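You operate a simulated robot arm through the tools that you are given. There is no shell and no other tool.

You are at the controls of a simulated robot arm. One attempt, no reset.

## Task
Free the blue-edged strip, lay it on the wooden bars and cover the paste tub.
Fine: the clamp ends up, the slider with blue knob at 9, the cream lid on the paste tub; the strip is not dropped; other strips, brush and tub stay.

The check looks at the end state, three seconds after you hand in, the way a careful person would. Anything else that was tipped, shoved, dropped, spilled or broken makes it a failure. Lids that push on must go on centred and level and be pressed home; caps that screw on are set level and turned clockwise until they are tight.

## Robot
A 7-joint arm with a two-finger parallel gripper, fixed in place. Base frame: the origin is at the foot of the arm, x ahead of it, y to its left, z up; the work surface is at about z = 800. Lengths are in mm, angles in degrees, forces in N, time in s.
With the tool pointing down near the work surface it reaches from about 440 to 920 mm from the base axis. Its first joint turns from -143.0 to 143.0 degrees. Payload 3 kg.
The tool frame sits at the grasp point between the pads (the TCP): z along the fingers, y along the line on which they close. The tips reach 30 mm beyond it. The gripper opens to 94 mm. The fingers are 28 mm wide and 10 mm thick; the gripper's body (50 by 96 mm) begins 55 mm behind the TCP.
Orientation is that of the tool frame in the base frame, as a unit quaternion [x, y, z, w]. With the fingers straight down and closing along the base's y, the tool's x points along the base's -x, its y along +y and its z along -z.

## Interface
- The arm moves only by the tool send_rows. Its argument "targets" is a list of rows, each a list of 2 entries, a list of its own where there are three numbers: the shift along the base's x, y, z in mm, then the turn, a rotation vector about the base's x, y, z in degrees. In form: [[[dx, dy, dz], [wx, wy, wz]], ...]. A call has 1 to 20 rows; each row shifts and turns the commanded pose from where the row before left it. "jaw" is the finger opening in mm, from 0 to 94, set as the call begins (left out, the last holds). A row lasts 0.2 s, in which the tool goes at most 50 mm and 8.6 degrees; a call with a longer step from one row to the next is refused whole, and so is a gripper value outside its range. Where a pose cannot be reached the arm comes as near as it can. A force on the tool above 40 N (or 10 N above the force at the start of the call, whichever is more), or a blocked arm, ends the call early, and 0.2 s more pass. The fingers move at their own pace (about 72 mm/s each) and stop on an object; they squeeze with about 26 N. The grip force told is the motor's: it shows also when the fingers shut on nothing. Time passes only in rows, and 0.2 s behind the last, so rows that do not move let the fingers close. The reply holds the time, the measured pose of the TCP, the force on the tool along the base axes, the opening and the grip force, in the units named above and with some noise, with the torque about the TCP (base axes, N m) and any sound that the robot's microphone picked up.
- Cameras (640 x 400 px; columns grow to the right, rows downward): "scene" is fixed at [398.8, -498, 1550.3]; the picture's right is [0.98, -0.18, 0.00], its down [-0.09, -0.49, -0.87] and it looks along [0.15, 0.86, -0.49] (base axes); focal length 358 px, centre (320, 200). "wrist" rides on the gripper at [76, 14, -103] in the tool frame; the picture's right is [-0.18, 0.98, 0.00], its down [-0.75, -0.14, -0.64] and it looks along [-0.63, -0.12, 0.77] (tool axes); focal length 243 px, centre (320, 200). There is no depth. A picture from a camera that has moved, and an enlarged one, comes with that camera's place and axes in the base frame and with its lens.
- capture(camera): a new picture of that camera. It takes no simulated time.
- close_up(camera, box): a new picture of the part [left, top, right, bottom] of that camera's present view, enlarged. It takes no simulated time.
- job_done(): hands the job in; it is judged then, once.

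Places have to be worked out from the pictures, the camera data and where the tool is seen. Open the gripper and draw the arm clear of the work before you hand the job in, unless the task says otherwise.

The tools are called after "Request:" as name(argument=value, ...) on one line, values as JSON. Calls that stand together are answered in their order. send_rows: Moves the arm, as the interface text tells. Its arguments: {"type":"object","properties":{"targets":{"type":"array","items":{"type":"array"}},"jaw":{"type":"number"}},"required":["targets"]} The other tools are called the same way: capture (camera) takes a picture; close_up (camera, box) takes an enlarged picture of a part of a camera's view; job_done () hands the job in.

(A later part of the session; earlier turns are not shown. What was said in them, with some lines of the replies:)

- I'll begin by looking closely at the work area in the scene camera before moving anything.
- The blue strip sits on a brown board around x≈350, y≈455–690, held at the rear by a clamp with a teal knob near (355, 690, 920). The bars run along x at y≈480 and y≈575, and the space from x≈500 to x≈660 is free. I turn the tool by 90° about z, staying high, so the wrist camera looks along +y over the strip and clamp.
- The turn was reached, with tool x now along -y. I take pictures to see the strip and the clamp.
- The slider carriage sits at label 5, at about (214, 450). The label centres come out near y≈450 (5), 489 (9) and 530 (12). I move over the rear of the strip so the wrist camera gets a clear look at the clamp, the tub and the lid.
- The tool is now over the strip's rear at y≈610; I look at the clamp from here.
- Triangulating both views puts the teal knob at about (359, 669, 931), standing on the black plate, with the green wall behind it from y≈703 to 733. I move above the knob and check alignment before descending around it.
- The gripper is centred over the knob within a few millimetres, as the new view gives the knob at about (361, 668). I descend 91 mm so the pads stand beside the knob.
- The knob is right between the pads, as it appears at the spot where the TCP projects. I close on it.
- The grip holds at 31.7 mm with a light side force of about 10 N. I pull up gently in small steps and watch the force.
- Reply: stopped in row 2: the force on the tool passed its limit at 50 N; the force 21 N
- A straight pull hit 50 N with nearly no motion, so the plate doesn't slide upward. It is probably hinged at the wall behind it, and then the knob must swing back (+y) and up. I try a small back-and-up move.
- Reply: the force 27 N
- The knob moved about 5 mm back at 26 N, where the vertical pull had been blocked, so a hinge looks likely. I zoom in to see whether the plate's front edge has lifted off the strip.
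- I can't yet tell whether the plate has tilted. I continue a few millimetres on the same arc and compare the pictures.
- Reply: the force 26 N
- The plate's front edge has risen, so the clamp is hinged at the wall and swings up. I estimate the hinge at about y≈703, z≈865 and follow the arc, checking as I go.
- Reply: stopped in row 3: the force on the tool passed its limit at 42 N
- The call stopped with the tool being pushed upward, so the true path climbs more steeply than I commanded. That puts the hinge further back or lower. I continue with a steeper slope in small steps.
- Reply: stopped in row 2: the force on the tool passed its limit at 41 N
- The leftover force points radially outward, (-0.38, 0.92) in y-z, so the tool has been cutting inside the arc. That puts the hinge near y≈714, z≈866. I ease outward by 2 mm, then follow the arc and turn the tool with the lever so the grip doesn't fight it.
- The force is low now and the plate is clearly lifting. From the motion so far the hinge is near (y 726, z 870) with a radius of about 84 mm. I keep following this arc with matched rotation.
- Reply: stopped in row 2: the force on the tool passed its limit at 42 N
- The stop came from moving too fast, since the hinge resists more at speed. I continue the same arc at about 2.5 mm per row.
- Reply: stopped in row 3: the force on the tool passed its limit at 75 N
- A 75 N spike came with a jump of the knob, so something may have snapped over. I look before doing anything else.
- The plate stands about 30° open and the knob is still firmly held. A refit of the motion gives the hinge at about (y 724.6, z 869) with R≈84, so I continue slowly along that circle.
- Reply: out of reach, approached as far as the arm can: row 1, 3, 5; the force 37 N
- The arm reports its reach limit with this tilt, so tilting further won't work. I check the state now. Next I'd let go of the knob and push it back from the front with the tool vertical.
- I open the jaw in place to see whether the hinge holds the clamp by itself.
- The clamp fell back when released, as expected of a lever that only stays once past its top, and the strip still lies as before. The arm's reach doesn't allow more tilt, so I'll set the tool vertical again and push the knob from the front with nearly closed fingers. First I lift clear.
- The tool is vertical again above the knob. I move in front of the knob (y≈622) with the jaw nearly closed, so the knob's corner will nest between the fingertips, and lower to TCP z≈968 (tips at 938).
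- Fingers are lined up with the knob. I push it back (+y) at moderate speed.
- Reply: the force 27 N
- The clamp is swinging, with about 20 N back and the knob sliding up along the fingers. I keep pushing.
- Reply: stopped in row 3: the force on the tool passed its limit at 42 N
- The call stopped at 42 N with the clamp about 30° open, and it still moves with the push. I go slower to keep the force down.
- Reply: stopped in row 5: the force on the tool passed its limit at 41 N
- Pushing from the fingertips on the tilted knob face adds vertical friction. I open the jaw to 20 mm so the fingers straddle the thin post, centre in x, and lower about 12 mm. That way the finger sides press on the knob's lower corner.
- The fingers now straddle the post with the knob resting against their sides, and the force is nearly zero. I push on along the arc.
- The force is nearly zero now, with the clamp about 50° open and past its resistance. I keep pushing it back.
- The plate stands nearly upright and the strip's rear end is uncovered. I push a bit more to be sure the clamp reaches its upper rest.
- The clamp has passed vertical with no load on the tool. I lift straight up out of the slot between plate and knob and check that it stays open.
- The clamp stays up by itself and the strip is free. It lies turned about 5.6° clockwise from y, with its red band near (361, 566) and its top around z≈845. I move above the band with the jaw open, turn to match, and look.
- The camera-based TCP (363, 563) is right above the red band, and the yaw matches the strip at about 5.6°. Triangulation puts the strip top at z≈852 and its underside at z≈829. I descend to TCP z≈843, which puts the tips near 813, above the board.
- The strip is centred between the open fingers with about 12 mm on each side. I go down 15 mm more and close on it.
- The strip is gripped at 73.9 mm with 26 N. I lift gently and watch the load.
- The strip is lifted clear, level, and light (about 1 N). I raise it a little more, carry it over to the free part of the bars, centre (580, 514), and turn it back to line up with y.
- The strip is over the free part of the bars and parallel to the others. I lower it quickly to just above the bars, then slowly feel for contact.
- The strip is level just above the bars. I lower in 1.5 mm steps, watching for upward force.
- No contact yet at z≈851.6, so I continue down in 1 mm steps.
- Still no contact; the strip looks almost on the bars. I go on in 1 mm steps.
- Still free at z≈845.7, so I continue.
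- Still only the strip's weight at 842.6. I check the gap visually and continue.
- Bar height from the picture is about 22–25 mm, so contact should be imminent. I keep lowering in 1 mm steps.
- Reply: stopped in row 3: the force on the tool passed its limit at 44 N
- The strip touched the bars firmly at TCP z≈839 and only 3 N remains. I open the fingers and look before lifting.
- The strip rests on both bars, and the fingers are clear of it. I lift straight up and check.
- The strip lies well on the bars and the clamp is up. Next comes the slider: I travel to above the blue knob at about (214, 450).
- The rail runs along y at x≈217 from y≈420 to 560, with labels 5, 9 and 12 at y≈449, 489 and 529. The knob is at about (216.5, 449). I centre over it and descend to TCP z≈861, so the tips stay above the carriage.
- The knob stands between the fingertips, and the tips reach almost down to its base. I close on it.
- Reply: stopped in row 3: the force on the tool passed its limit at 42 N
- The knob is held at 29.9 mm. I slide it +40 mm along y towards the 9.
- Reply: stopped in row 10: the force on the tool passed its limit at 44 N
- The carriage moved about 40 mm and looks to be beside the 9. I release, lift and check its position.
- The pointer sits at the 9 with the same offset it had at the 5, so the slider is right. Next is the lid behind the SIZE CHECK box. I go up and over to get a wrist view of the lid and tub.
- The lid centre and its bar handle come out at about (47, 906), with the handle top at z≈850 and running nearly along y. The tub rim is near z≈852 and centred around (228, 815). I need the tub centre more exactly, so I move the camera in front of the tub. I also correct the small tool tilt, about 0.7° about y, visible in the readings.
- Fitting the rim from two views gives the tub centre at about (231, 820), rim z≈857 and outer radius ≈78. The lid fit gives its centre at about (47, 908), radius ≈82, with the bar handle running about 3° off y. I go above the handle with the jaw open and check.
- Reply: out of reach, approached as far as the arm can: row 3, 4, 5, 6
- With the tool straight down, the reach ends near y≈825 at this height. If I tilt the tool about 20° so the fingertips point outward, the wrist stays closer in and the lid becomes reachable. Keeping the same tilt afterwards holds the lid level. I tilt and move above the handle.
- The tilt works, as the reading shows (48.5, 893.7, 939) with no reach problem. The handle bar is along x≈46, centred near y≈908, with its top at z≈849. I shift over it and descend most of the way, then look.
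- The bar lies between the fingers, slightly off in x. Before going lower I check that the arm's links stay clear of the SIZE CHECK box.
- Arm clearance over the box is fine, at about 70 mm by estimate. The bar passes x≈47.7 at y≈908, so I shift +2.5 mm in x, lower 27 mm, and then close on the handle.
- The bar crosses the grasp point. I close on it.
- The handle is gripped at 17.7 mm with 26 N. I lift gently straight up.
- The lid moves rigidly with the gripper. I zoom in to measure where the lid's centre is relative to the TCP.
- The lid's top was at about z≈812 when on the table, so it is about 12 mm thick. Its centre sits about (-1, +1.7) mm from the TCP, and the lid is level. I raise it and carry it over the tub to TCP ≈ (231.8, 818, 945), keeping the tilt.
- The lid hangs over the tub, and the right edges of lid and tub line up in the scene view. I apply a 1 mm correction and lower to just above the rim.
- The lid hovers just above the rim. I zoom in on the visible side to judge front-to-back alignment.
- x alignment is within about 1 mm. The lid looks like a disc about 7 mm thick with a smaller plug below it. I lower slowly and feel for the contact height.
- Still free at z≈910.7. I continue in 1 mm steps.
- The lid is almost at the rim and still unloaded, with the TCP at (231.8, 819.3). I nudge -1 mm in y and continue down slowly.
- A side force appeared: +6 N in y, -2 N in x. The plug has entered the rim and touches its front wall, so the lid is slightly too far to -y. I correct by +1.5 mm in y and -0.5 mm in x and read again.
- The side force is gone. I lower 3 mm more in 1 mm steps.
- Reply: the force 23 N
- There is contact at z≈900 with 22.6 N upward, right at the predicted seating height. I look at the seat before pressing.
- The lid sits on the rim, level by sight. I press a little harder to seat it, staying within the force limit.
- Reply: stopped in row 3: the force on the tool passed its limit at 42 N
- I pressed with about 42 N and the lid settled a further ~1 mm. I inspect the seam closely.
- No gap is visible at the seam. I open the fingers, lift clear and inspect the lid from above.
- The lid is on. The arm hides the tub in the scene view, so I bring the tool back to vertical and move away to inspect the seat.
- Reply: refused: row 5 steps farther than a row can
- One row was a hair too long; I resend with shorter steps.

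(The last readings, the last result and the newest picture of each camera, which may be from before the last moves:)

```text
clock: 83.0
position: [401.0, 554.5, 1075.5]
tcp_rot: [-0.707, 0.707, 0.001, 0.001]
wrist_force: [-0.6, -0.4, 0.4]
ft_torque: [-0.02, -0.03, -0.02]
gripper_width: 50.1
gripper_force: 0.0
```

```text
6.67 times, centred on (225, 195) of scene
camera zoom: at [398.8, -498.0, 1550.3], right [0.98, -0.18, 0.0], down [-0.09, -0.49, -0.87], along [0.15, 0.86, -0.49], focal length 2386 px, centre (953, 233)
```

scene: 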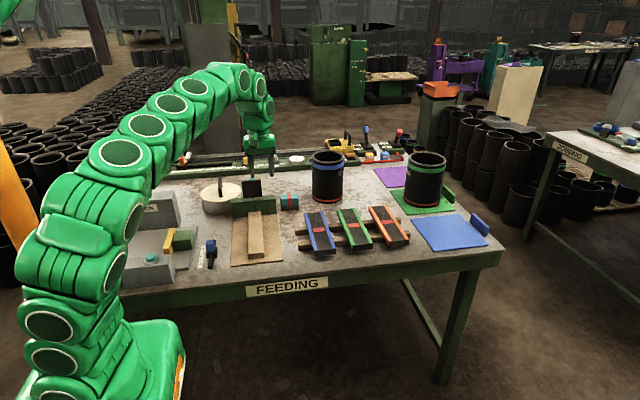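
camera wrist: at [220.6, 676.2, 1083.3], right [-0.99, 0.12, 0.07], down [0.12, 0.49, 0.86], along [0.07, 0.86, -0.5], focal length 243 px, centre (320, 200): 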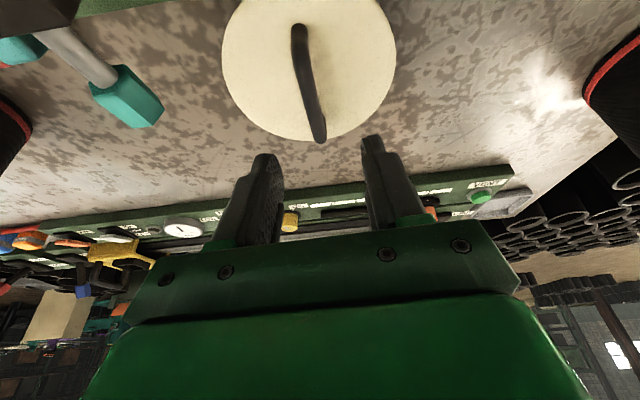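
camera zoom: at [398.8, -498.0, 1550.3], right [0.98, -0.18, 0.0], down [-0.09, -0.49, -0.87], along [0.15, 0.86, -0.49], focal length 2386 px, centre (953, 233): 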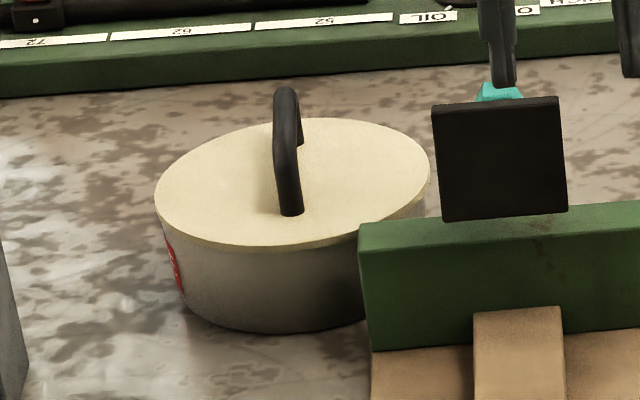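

The lid sits on the tub. I zoom in closely on both sides of the seam to check centring, level and gap.

Request:
close_up(camera="scene", box=[198, 180, 232, 205])

Request:
close_up(camera="scene", box=[222, 175, 250, 205])

Request:
close_up(camera="wrist", box=[330, 60, 530, 230])

```text
16.00 times, centred on (215, 192) of scene
camera zoom: at [398.8, -498.0, 1550.3], right [0.98, -0.18, 0.0], down [-0.09, -0.49, -0.87], along [0.15, 0.86, -0.49], focal length 5725 px, centre (2000, 320)
```

zoom: 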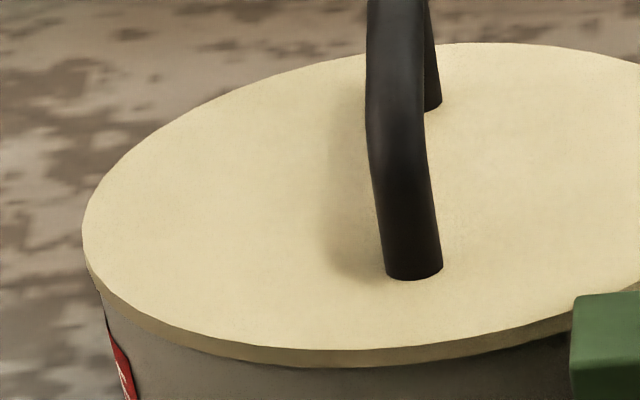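

```text
13.33 times, centred on (236, 190) of scene
camera zoom: at [398.8, -498.0, 1550.3], right [0.98, -0.18, 0.0], down [-0.09, -0.49, -0.87], along [0.15, 0.86, -0.49], focal length 4771 px, centre (1440, 333)
```

zoom: 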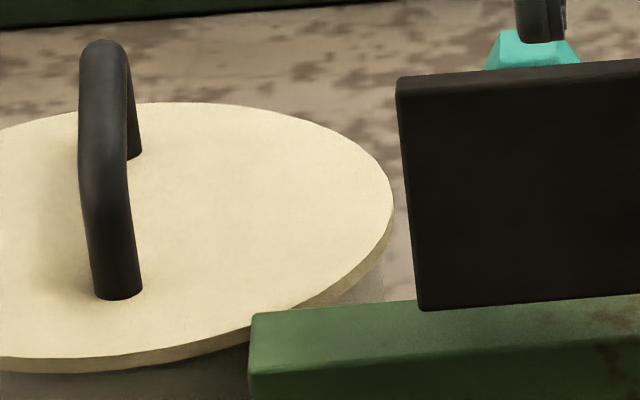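

```text
2.35 times, centred on (430, 145) of wrist
camera zoom: at [388.2, 478.1, 1177.5], right [-0.98, 0.19, 0.0], down [0.14, 0.75, 0.64], along [0.12, 0.63, -0.77], focal length 571 px, centre (61, 329)
```

zoom: 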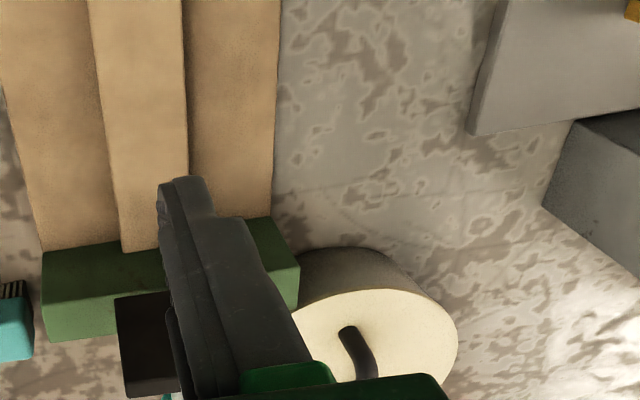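

Overhang looks even on both sides, about 4 mm, so the lid is centred. I zoom further on the front seam to make sure there is no gap.

Request:
close_up(camera="scene", box=[210, 196, 226, 206])

Request:
close_up(camera="scene", box=[198, 190, 214, 200])

Request:
close_up(camera="scene", box=[234, 184, 250, 194])

```text
16.00 times, centred on (218, 201) of scene
camera zoom: at [398.8, -498.0, 1550.3], right [0.98, -0.18, 0.0], down [-0.09, -0.49, -0.87], along [0.15, 0.86, -0.49], focal length 5725 px, centre (1952, 184)
```

zoom: 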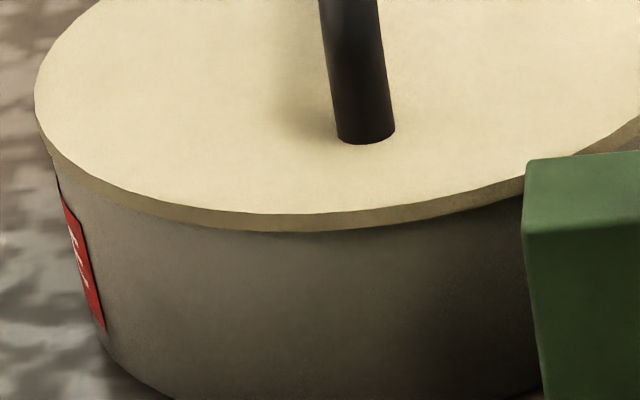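

```text
16.00 times, centred on (206, 195) of scene
camera zoom: at [398.8, -498.0, 1550.3], right [0.98, -0.18, 0.0], down [-0.09, -0.49, -0.87], along [0.15, 0.86, -0.49], focal length 5725 px, centre (2144, 280)
```

zoom: 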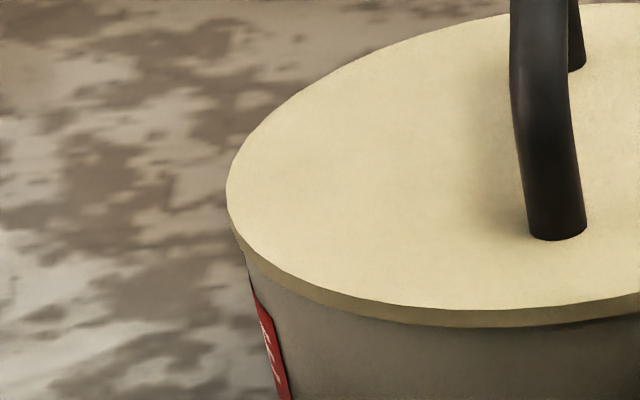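

```text
16.00 times, centred on (242, 189) of scene
camera zoom: at [398.8, -498.0, 1550.3], right [0.98, -0.18, 0.0], down [-0.09, -0.49, -0.87], along [0.15, 0.86, -0.49], focal length 5725 px, centre (1568, 376)
```

zoom: 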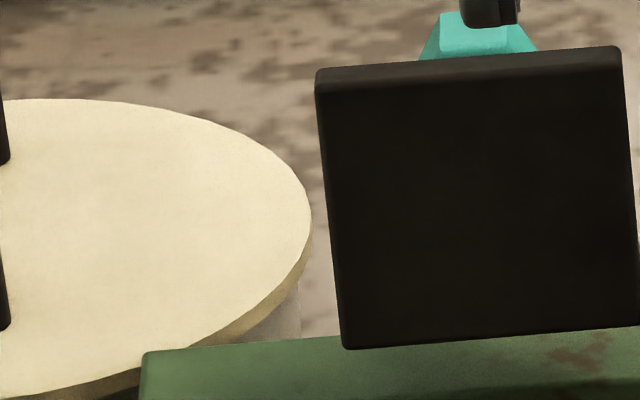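

The seam is flush with no visible gap. To be sure it is pressed home, I'll press once more on top of the handle with closed fingertips, using the same 20° tilt for reach. First I go back above the handle.

Request:
send_rows(targets=[[[-28, 36, -8], [5, 0, 0]], [[-28, 36, -8], [5, 0, 0]], [[-28, 36, -8], [5, 0, 0]], [[-28, 36, -8], [5, 0, 0]], [[-28, 36, -8], [0, 0, 0]], [[-20, 36, -5], [0, 0, 0]], [[-10, 30, -5], [0, 0, 0]], [[0, 22, -15], [0, 0, 0]], [[0, 0, 0], [0, 0, 0]]], jaw=0)

Request:
capture(camera="wrist")

```text
clock: 85.0
position: [231.6, 821.8, 1010.2]
tcp_rot: [-0.696, 0.697, 0.124, 0.123]
wrist_force: [0.1, -0.3, 0.6]
ft_torque: [0.01, -0.01, 0.01]
gripper_width: 0.0
gripper_force: 26.2
```

```text
taken
camera wrist: at [218.6, 715.8, 1078.5], right [-0.98, 0.17, 0.06], down [0.14, 0.49, 0.86], along [0.12, 0.86, -0.5], focal length 243 px, centre (320, 200)
```

wrist: 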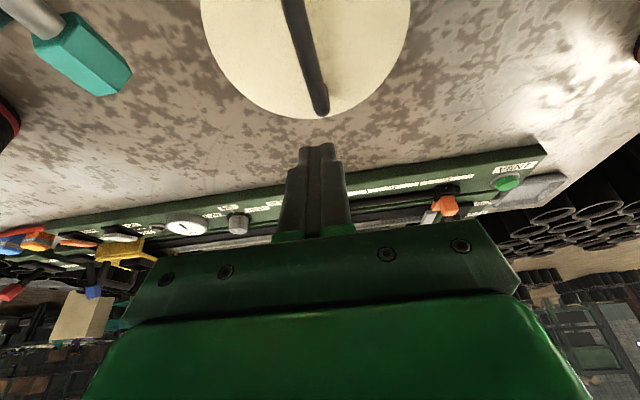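

The closed fingertips are over the handle's centre, within 2 mm. I lower quickly to just above it, then slowly until contact.

Request:
send_rows(targets=[[[0, 0, -20], [0, 0, 0]], [[0, 0, -20], [0, 0, 0]], [[0, 0, -15], [0, 0, 0]], [[0, 0, -8], [0, 0, 0]], [[0, 0, 0], [0, 0, 0]]], jaw=0)

Request:
capture(camera="wrist")

```text
clock: 86.2
position: [233.1, 820.3, 945.5]
tcp_rot: [-0.696, 0.697, 0.124, 0.123]
wrist_force: [-0.6, -0.4, -0.2]
ft_torque: [-0.02, 0.01, 0.01]
gripper_width: 0.0
gripper_force: 25.6
```

```text
taken
camera wrist: at [220.0, 714.3, 1015.5], right [-0.98, 0.17, 0.07], down [0.14, 0.49, 0.86], along [0.12, 0.86, -0.5], focal length 243 px, centre (320, 200)
```

wrist: 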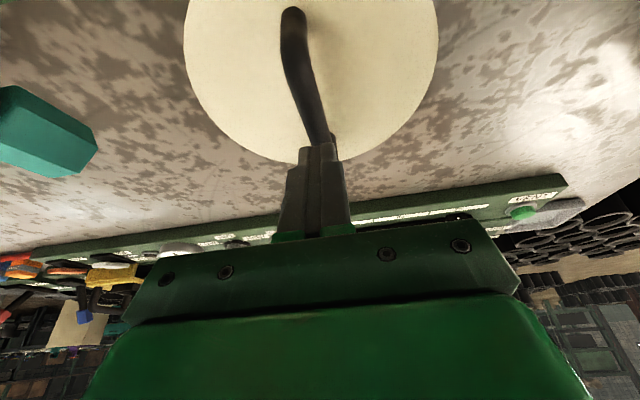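

The fingertips are right over the bar. I lower in small steps until they press.

Request:
send_rows(targets=[[[-0.5, 1, -2], [0, 0, 0]], [[0, 0, -2], [0, 0, 0]], [[0, 0, -1.5], [0, 0, 0]], [[0, 0, -1.5], [0, 0, 0]], [[0, 0, -1], [0, 0, 0]], [[0, 0, -1], [0, 0, 0]], [[0, 0, -1], [0, 0, 0]], [[0, 0, -1], [0, 0, 0]]], jaw=0)

```text
clock: 87.2
position: [234.2, 823.9, 942.2]
tcp_rot: [-0.695, 0.697, 0.125, 0.125]
wrist_force: [-0.4, -2.9, 11.2]
ft_torque: [-0.11, -0.01, 0.03]
gripper_width: 0.2
gripper_force: 26.2
stopped in row 5: the force on the tool passed its limit at 44 N (the readings are from after the stop); the commanded pose is now the measured one
```

The handle resisted 44 N without giving way, which suggests the lid is home. I hold a steady moderate press for about a second to be sure.

Request:
send_rows(targets=[[[0, 0, -0.6], [0, 0, 0]], [[0, 0, -0.4], [0, 0, 0]], [[0, 0, 0], [0, 0, 0]], [[0, 0, 0], [0, 0, 0]], [[0, 0, 0], [0, 0, 0]]], jaw=0)

Request:
capture(camera="wrist")

```text
clock: 88.4
position: [233.0, 823.1, 942.2]
tcp_rot: [-0.695, 0.697, 0.126, 0.127]
wrist_force: [4.8, -2.3, 29.6]
ft_torque: [-0.18, -0.11, -0.02]
gripper_width: 0.1
gripper_force: 26.0
```

```text
taken
camera wrist: at [219.6, 717.6, 1011.6], right [-0.98, 0.17, 0.06], down [0.14, 0.48, 0.87], along [0.12, 0.86, -0.5], focal length 243 px, centre (320, 200)
```

wrist: 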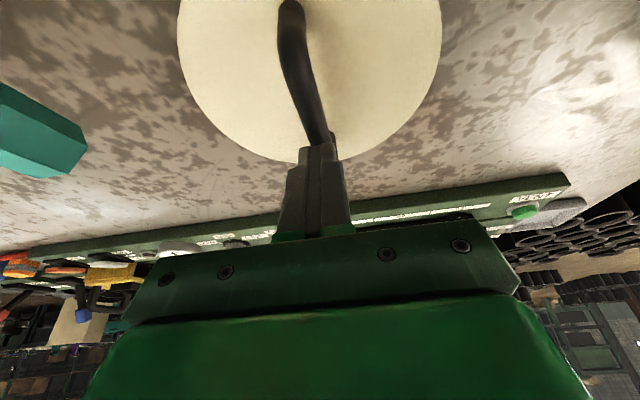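

A steady 30 N produced no movement, so the lid is seated. I lift off, return the tool to vertical and retreat clear of the work.

Request:
send_rows(targets=[[[0, 0, 10], [0, 0, 0]], [[0, 0, 25], [0, 0, 0]], [[0, 0, 30], [0, 0, 0]], [[0, -15, 25], [0, 0, 0]], [[5, -25, 15], [-5, 0, 0]], [[10, -30, 10], [-5, 0, 0]], [[15, -35, 5], [-5, 0, 0]], [[20, -35, 0], [-5, 0, 0]], [[28, -35, 0], [0, 0, 0]], [[30, -35, 0], [0, 0, 0]], [[30, -35, 0], [0, 0, 0]], [[30, -35, 0], [0, 0, 0]], [[0, 0, 0], [0, 0, 0]]], jaw=0)

Request:
capture(camera="scene")

Request:
close_up(camera="scene", box=[185, 165, 265, 225])

Request:
close_up(camera="scene", box=[110, 180, 330, 290])

```text
clock: 91.2
position: [402.2, 543.7, 1046.3]
tcp_rot: [-0.706, 0.708, 0.026, -0.019]
wrist_force: [2.7, -3.0, 2.6]
ft_torque: [0.24, 0.13, -0.03]
gripper_width: 0.0
gripper_force: 26.3
```

```text
taken
```

scene: 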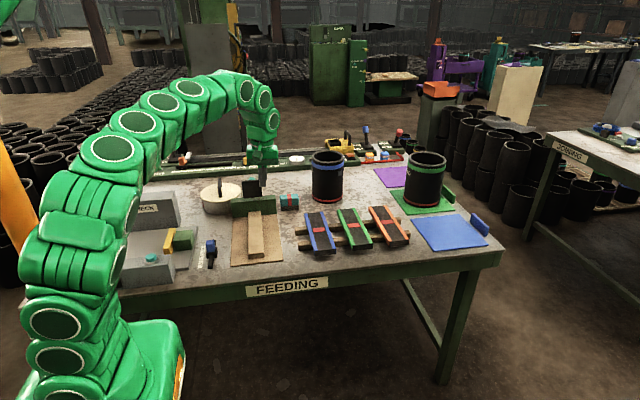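

```text
6.67 times, centred on (225, 195) of scene
camera zoom: at [398.8, -498.0, 1550.3], right [0.98, -0.18, 0.0], down [-0.09, -0.49, -0.87], along [0.15, 0.86, -0.49], focal length 2386 px, centre (953, 233)
```

zoom: 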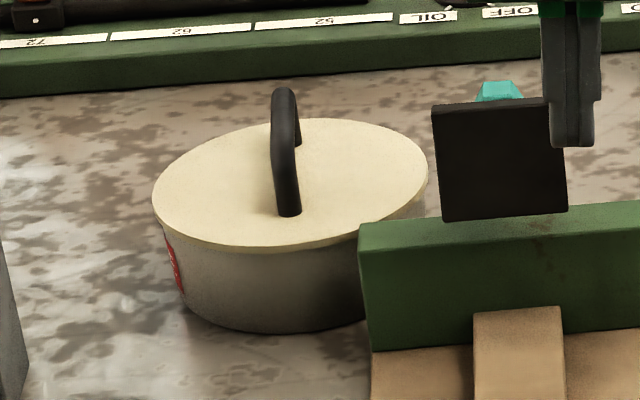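

```text
2.91 times, centred on (220, 235) of scene
camera zoom: at [398.8, -498.0, 1550.3], right [0.98, -0.18, 0.0], down [-0.09, -0.49, -0.87], along [0.15, 0.86, -0.49], focal length 1041 px, centre (611, 98)
```

zoom: 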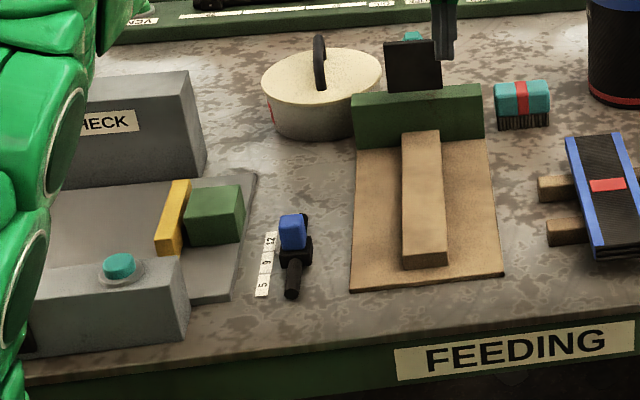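

The tool shows a small unexpected tilt (~3.6°) and a small force, so I hold still and read again. I also look closely at the lid and its seat.

Request:
send_rows(targets=[[[0, 0, 0], [0, 0, 0]], [[0, 0, 0], [0, 0, 0]]], jaw=40)

Request:
close_up(camera="scene", box=[210, 196, 226, 206])

Request:
close_up(camera="scene", box=[198, 190, 214, 200])

Request:
close_up(camera="scene", box=[234, 184, 250, 194])

Request:
close_up(camera="scene", box=[0, 50, 320, 400])

```text
clock: 91.8
position: [400.3, 544.0, 1066.0]
tcp_rot: [-0.707, 0.707, 0.003, 0.002]
wrist_force: [0.3, -0.2, -0.3]
ft_torque: [-0.02, -0.01, 0.04]
gripper_width: 40.0
gripper_force: 0.1
```

```text
16.00 times, centred on (218, 201) of scene
camera zoom: at [398.8, -498.0, 1550.3], right [0.98, -0.18, 0.0], down [-0.09, -0.49, -0.87], along [0.15, 0.86, -0.49], focal length 5725 px, centre (1952, 184)
```

zoom: 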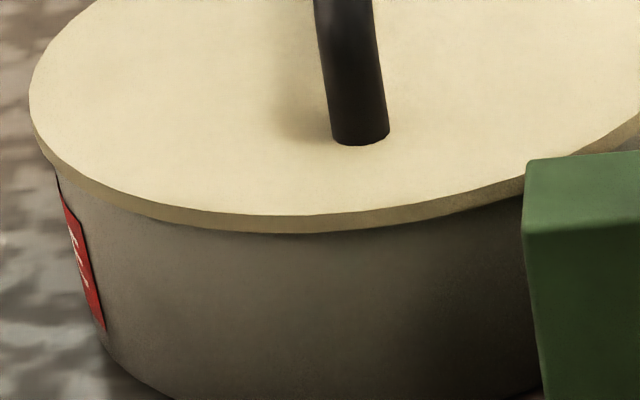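

```text
16.00 times, centred on (206, 195) of scene
camera zoom: at [398.8, -498.0, 1550.3], right [0.98, -0.18, 0.0], down [-0.09, -0.49, -0.87], along [0.15, 0.86, -0.49], focal length 5725 px, centre (2144, 280)
```

zoom: 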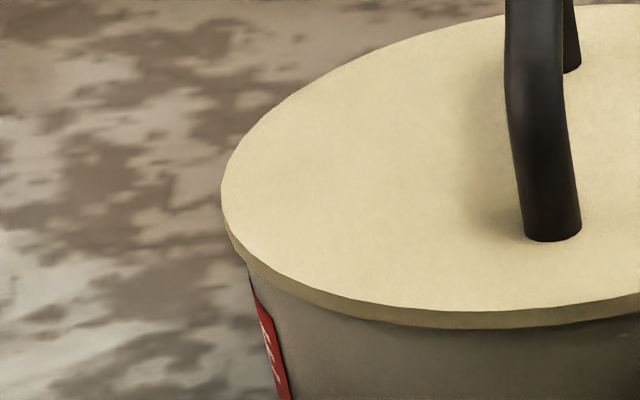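

```text
16.00 times, centred on (242, 189) of scene
camera zoom: at [398.8, -498.0, 1550.3], right [0.98, -0.18, 0.0], down [-0.09, -0.49, -0.87], along [0.15, 0.86, -0.49], focal length 5725 px, centre (1568, 376)
```

zoom: 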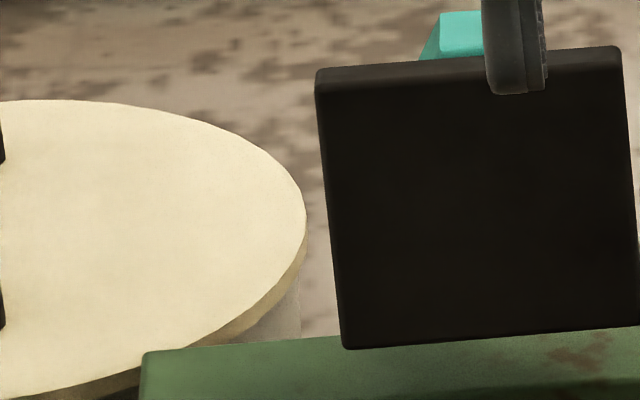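

```text
1.14 times, centred on (160, 225) of scene
camera zoom: at [398.8, -498.0, 1550.3], right [0.98, -0.18, 0.0], down [-0.09, -0.49, -0.87], along [0.15, 0.86, -0.49], focal length 409 px, centre (503, 171)
```

zoom: 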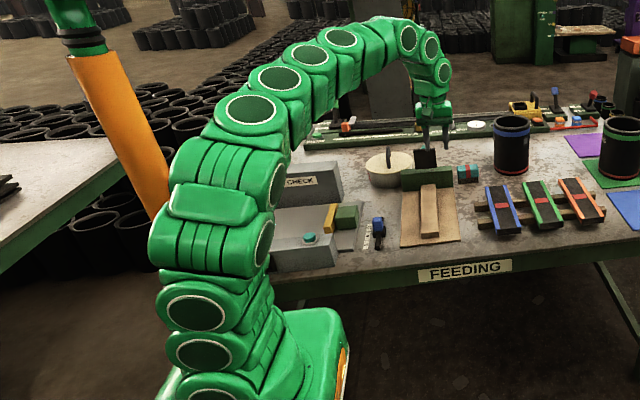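

The arm reading is normal again, so that was just motion settling. The lid is seated but slid about 1.4 mm to -x during the press. I check its level and centring with close-ups of the rear edge and the whole lid.

Request:
close_up(camera="scene", box=[215, 176, 239, 191])

Request:
close_up(camera="scene", box=[195, 175, 247, 208])

Request:
capture(camera="wrist")

```text
16.00 times, centred on (227, 184) of scene
camera zoom: at [398.8, -498.0, 1550.3], right [0.98, -0.18, 0.0], down [-0.09, -0.49, -0.87], along [0.15, 0.86, -0.49], focal length 5725 px, centre (1808, 464)
```

zoom: 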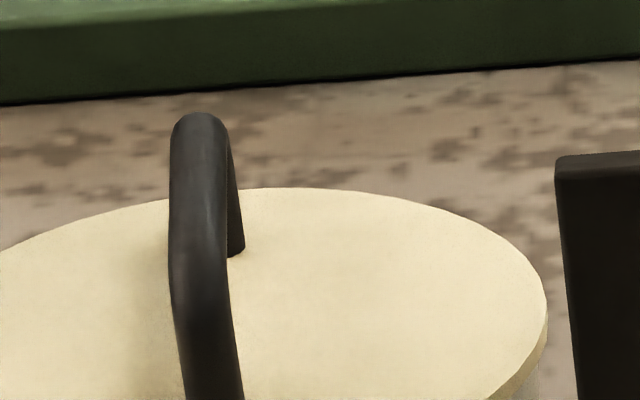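

```text
12.12 times, centred on (221, 192) of scene
camera zoom: at [398.8, -498.0, 1550.3], right [0.98, -0.18, 0.0], down [-0.09, -0.49, -0.87], along [0.15, 0.86, -0.49], focal length 4337 px, centre (1520, 303)
```

zoom: 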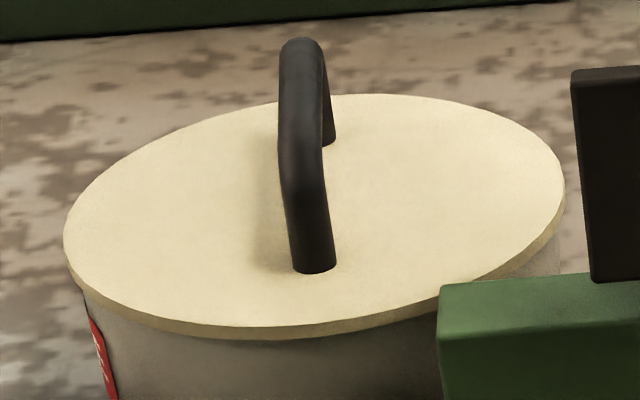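

```text
taken
camera wrist: at [387.3, 468.1, 1166.9], right [-0.98, 0.19, 0.0], down [0.14, 0.75, 0.65], along [0.12, 0.64, -0.76], focal length 243 px, centre (320, 200)
```

wrist: 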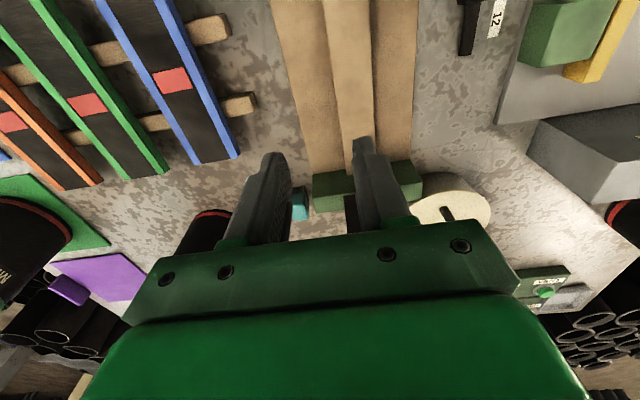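

Everything looks level. For a surer check of the seam I take one low side view with the wrist camera from the open area in front of the tub, around x≈214, y≈677, where nothing stands.

Request:
send_rows(targets=[[[-38, 11, -13], [0, 0, 0]], [[-38, 11, -13], [0, 0, 0]], [[-38, 11, -13], [0, 0, 0]], [[-38, 11, -13], [0, 0, 0]], [[-34, 12, -13], [0, 0, 0]], [[0, 5, -15], [7.5, 0, 0]], [[0, 5, -15], [7.5, 0, 0]], [[0, 5, -15], [7.5, 0, 0]], [[0, 5, -15], [7.5, 0, 0]], [[0, 0, 0], [0, 0, 0]]], jaw=20)

Request:
capture(camera="wrist")

Request:
capture(camera="scene")

```text
clock: 94.0
position: [216.7, 620.4, 935.9]
tcp_rot: [-0.682, 0.683, 0.185, 0.185]
wrist_force: [0.2, -0.1, -0.2]
ft_torque: [0.04, 0.0, 0.02]
gripper_width: 20.1
gripper_force: 0.0
```

```text
taken
camera wrist: at [202.0, 503.3, 985.8], right [-0.98, 0.16, 0.09], down [0.14, 0.32, 0.94], along [0.12, 0.93, -0.34], focal length 243 px, centre (320, 200)
```

wrist: 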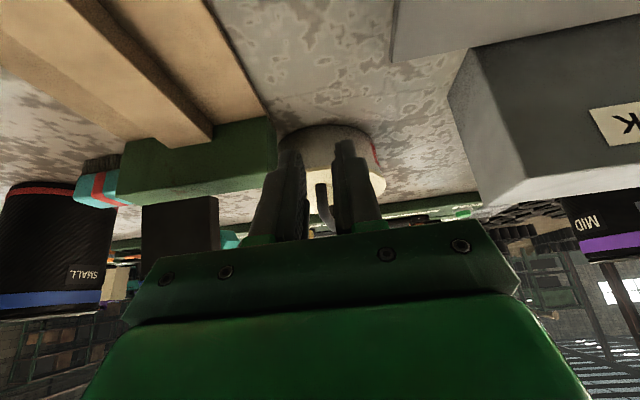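

```text
taken
```

scene: 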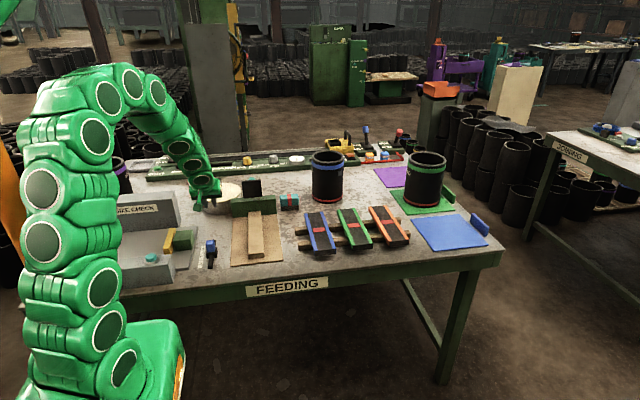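

The tub shows upside down behind the fingers; I open the jaw wide to see the seam between them.

Request:
send_rows(targets=[[[0, 15, -15], [0, 0, 0]], [[0, 15, -15], [0, 0, 0]], [[0, 0, 0], [0, 0, 0]]], jaw=92)

Request:
capture(camera="wrist")

Request:
close_up(camera="wrist", box=[250, 120, 410, 230])

```text
clock: 94.8
position: [216.0, 650.7, 905.5]
tcp_rot: [-0.682, 0.683, 0.185, 0.184]
wrist_force: [-0.1, -0.5, 0.1]
ft_torque: [0.0, 0.01, 0.0]
gripper_width: 92.0
gripper_force: 0.1
```

```text
taken
camera wrist: at [202.7, 533.9, 955.6], right [-0.98, 0.16, 0.09], down [0.14, 0.33, 0.93], along [0.12, 0.93, -0.34], focal length 243 px, centre (320, 200)
```

wrist: 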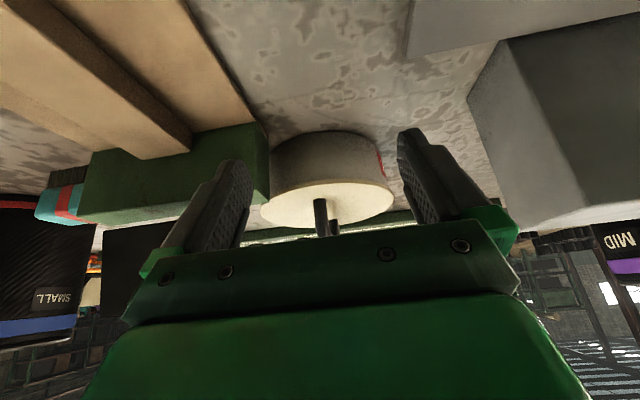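

```text
3.64 times, centred on (330, 175) of wrist
camera zoom: at [202.7, 533.9, 955.6], right [-0.98, 0.16, 0.09], down [0.14, 0.33, 0.93], along [0.12, 0.93, -0.34], focal length 882 px, centre (284, 291)
```

zoom: 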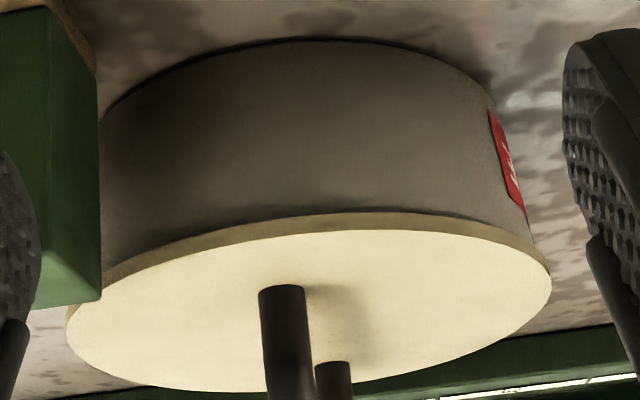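

The upside-down view shows the lid flush on the tub. I take a tighter close-up of the seam to compare left and right.

Request:
close_up(camera="wrist", box=[270, 165, 330, 200])

Request:
close_up(camera="wrist", box=[340, 160, 400, 195])

```text
10.67 times, centred on (300, 182) of wrist
camera zoom: at [202.7, 533.9, 955.6], right [-0.98, 0.16, 0.09], down [0.14, 0.33, 0.93], along [0.12, 0.93, -0.34], focal length 2588 px, centre (533, 387)
```

zoom: 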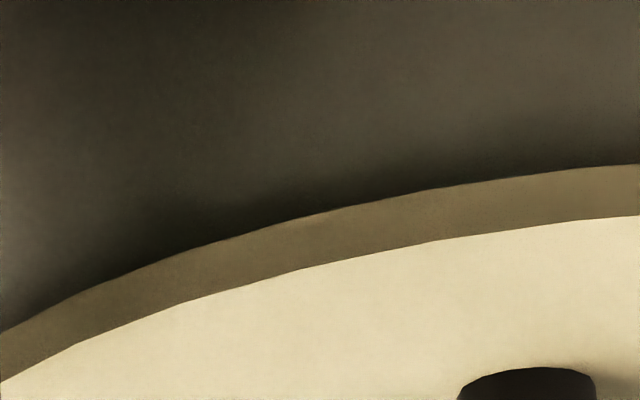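

```text
10.67 times, centred on (370, 178) of wrist
camera zoom: at [202.7, 533.9, 955.6], right [-0.98, 0.16, 0.09], down [0.14, 0.33, 0.93], along [0.12, 0.93, -0.34], focal length 2588 px, centre (-213, 440)
```

zoom: 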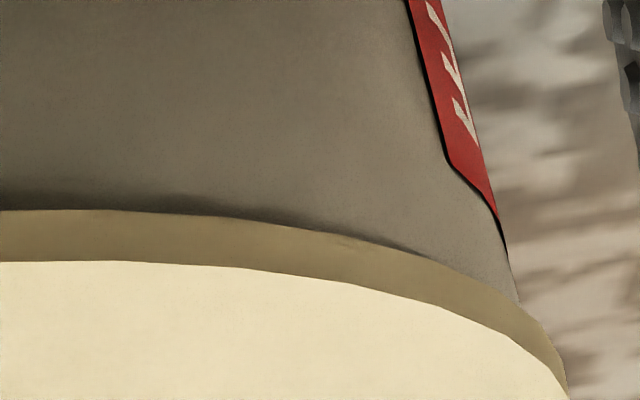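

No gap is visible at about 25° elevation, but the overhang could hide ~2 mm. I lower the camera for a flatter look; the space below is empty.

Request:
send_rows(targets=[[[0, 5, -18], [0, 0, 0]], [[0, 5, -18], [0, 0, 0]], [[0, 0, -14], [0, 0, 0]], [[0, 0, 0], [0, 0, 0]]], jaw=74)

Request:
capture(camera="wrist")

Request:
close_up(camera="wrist", box=[270, 170, 390, 235])

```text
clock: 95.8
position: [215.9, 659.0, 856.4]
tcp_rot: [-0.682, 0.683, 0.184, 0.185]
wrist_force: [0.0, -0.1, -0.6]
ft_torque: [-0.02, 0.01, -0.01]
gripper_width: 74.0
gripper_force: 0.1
```

```text
taken
camera wrist: at [203.1, 542.5, 905.4], right [-0.98, 0.16, 0.09], down [0.14, 0.33, 0.93], along [0.12, 0.93, -0.34], focal length 243 px, centre (320, 200)
```

wrist: 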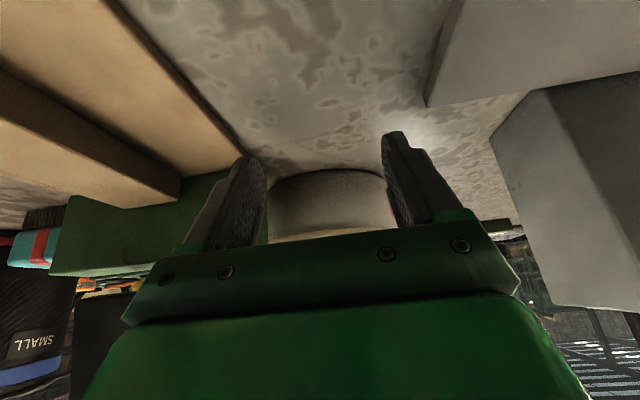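

```text
5.33 times, centred on (330, 202) of wrist
camera zoom: at [203.1, 542.5, 905.4], right [-0.98, 0.16, 0.09], down [0.14, 0.33, 0.93], along [0.12, 0.93, -0.34], focal length 1294 px, centre (267, 187)
```

zoom: 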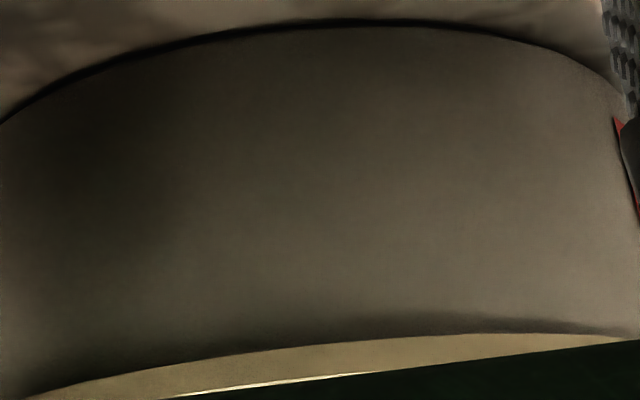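

At this flatter angle the wall still meets the lid edge directly. One last zoom on the seam.

Request:
close_up(camera="wrist", box=[310, 215, 370, 240])

```text
10.67 times, centred on (340, 228) of wrist
camera zoom: at [203.1, 542.5, 905.4], right [-0.98, 0.16, 0.09], down [0.14, 0.33, 0.93], along [0.12, 0.93, -0.34], focal length 2588 px, centre (107, -93)
```

zoom: 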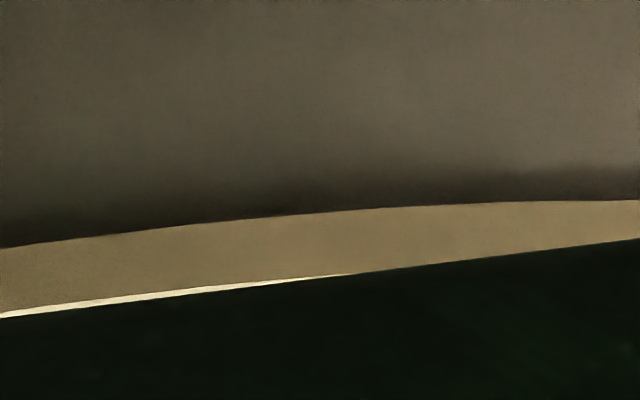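

The seam is closed, so the lid is home and level. I now back out, bring the tool upright, and draw the arm clear to about its starting place with the gripper open.

Request:
send_rows(targets=[[[0, -5, 20], [0, 0, 0]], [[0, -5, 30], [0, 0, 0]], [[0, -5, 35], [0, 0, 0]], [[0, -5, 35], [-7.5, 0, 0]], [[5, -10, 35], [-7.5, 0, 0]], [[20, -20, 30], [-7.5, 0, 0]], [[30, -25, 25], [-7.5, 0, 0]], [[35, -30, 15], [0, 0, 0]], [[35, -30, 10], [0, 0, 0]], [[35, -35, 0], [0, 0, 0]], [[30, -35, 0], [0, 0, 0]], [[10, -35, 0], [0, 0, 0]], [[0, 0, 0], [0, 0, 0]], [[0, 0, 0], [0, 0, 0]]], jaw=94)

Request:
capture(camera="scene")

Request:
capture(camera="wrist")

Request:
close_up(camera="scene", box=[110, 140, 310, 290])

Request:
close_up(camera="scene", box=[270, 140, 500, 270])

```text
clock: 98.8
position: [416.5, 421.0, 1089.2]
tcp_rot: [-0.707, 0.707, 0.003, 0.002]
wrist_force: [-0.2, -0.3, 0.0]
ft_torque: [-0.04, 0.01, 0.02]
gripper_width: 93.8
gripper_force: 0.1
```

```text
taken
```

scene: 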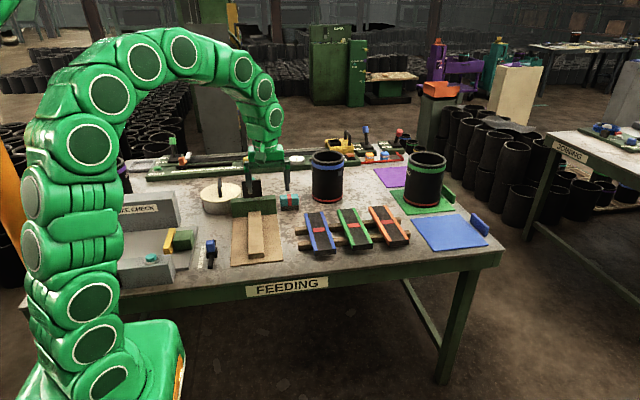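

```text
taken
camera wrist: at [402.9, 343.9, 1191.9], right [-0.98, 0.19, 0.0], down [0.14, 0.75, 0.65], along [0.12, 0.64, -0.76], focal length 243 px, centre (320, 200)
```

wrist: 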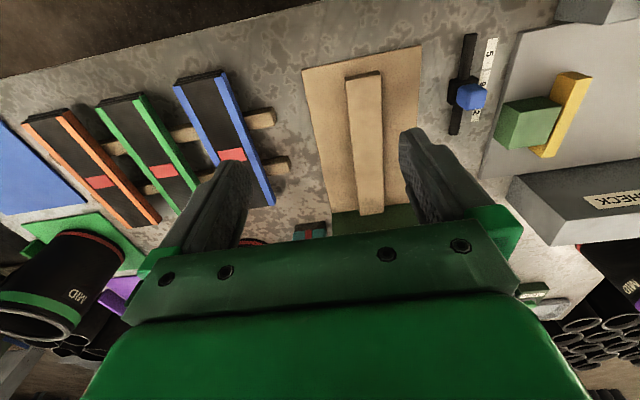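

```text
2.67 times, centred on (210, 215) of scene
camera zoom: at [398.8, -498.0, 1550.3], right [0.98, -0.18, 0.0], down [-0.09, -0.49, -0.87], along [0.15, 0.86, -0.49], focal length 954 px, centre (613, 160)
```

zoom: 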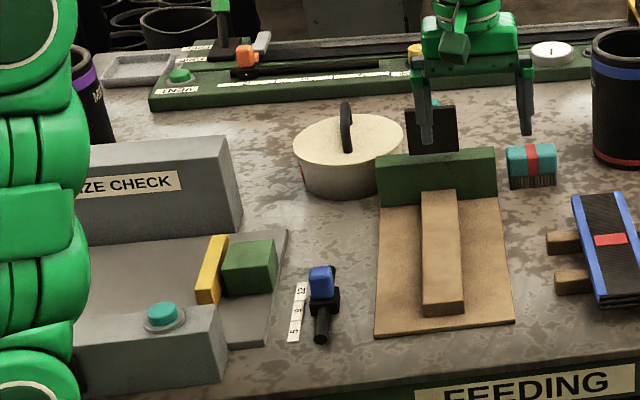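

```text
2.78 times, centred on (385, 205) of scene
camera zoom: at [398.8, -498.0, 1550.3], right [0.98, -0.18, 0.0], down [-0.09, -0.49, -0.87], along [0.15, 0.86, -0.49], focal length 996 px, centre (139, 186)
```

zoom: 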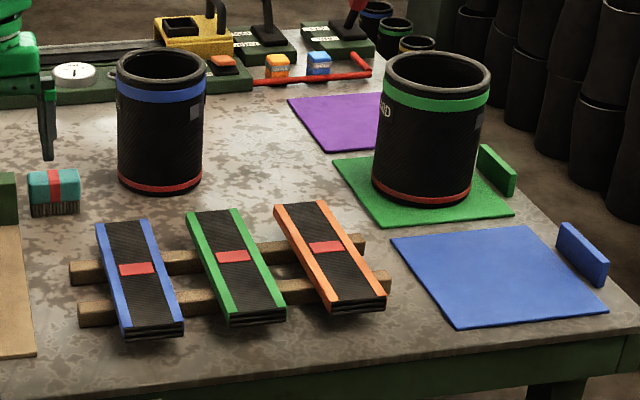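

Strip on the bars, clamp up, lid on, and brush, tub and other strips untouched. I take one last close look at the slider's pointer before handing in.

Request:
close_up(camera="scene", box=[190, 220, 230, 270])

Request:
close_up(camera="wrist", box=[430, 20, 520, 140])

```text
8.00 times, centred on (210, 245) of scene
camera zoom: at [398.8, -498.0, 1550.3], right [0.98, -0.18, 0.0], down [-0.09, -0.49, -0.87], along [0.15, 0.86, -0.49], focal length 2863 px, centre (1200, -160)
```

zoom: 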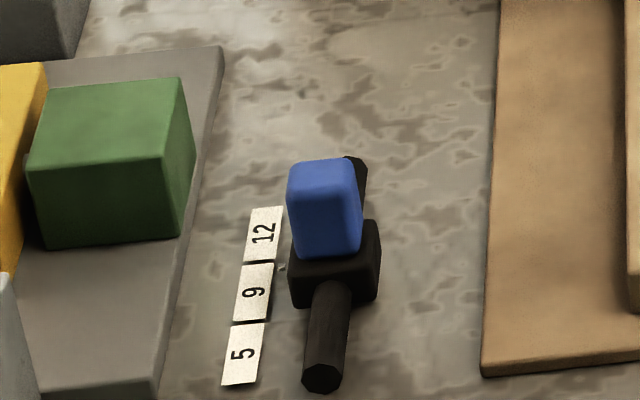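

```text
3.33 times, centred on (475, 80) of wrist
camera zoom: at [402.9, 343.9, 1191.9], right [-0.98, 0.19, 0.0], down [0.14, 0.75, 0.65], along [0.12, 0.64, -0.76], focal length 809 px, centre (-197, 600)
```

zoom: 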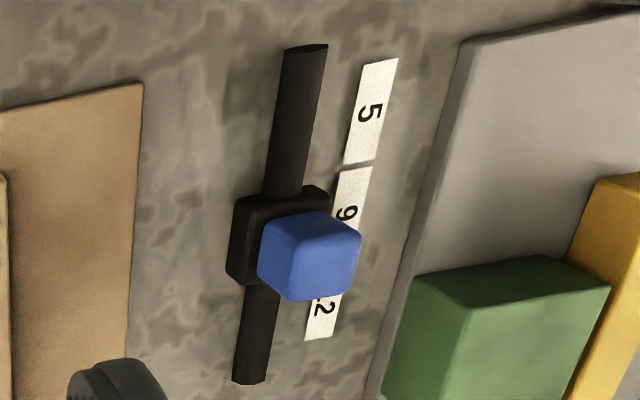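

All goals check out. The slider's pointer has the same offset to the 9 as it first had to the 5, the clamp is up, the strip lies on both bars, the lid is seated, and the gripper is open and clear. I hand in the job.

Request:
job_done()

```text
The job is handed in.
```

The job is handed in. The blue-edged strip is freed and lies on the wooden bars, and the paste tub is covered. I don't have the judge's verdict.

- **Clamp:** It is swung up past vertical and stays there by itself. On my first try it fell back onto the strip when I let go, and I then pushed it over from the front.
- **Strip:** It lies on both bars beside the green one. I felt contact before letting go, so it was not dropped.
- **Slider:** The blue knob's pointer is at 9, within about 1 mm.
- **Lid:** The cream lid looks level, and there is no visible gap on the side I could see. I pressed it with about 42–44 N, then held about 30 N, and it did not give. It slid about 1.4 mm to one side during the last press, so it is slightly off centre.
- **Everything else:** The other strips, the brush and the tub look unmoved in the last pictures. The gripper is open and the arm is clear of the work.
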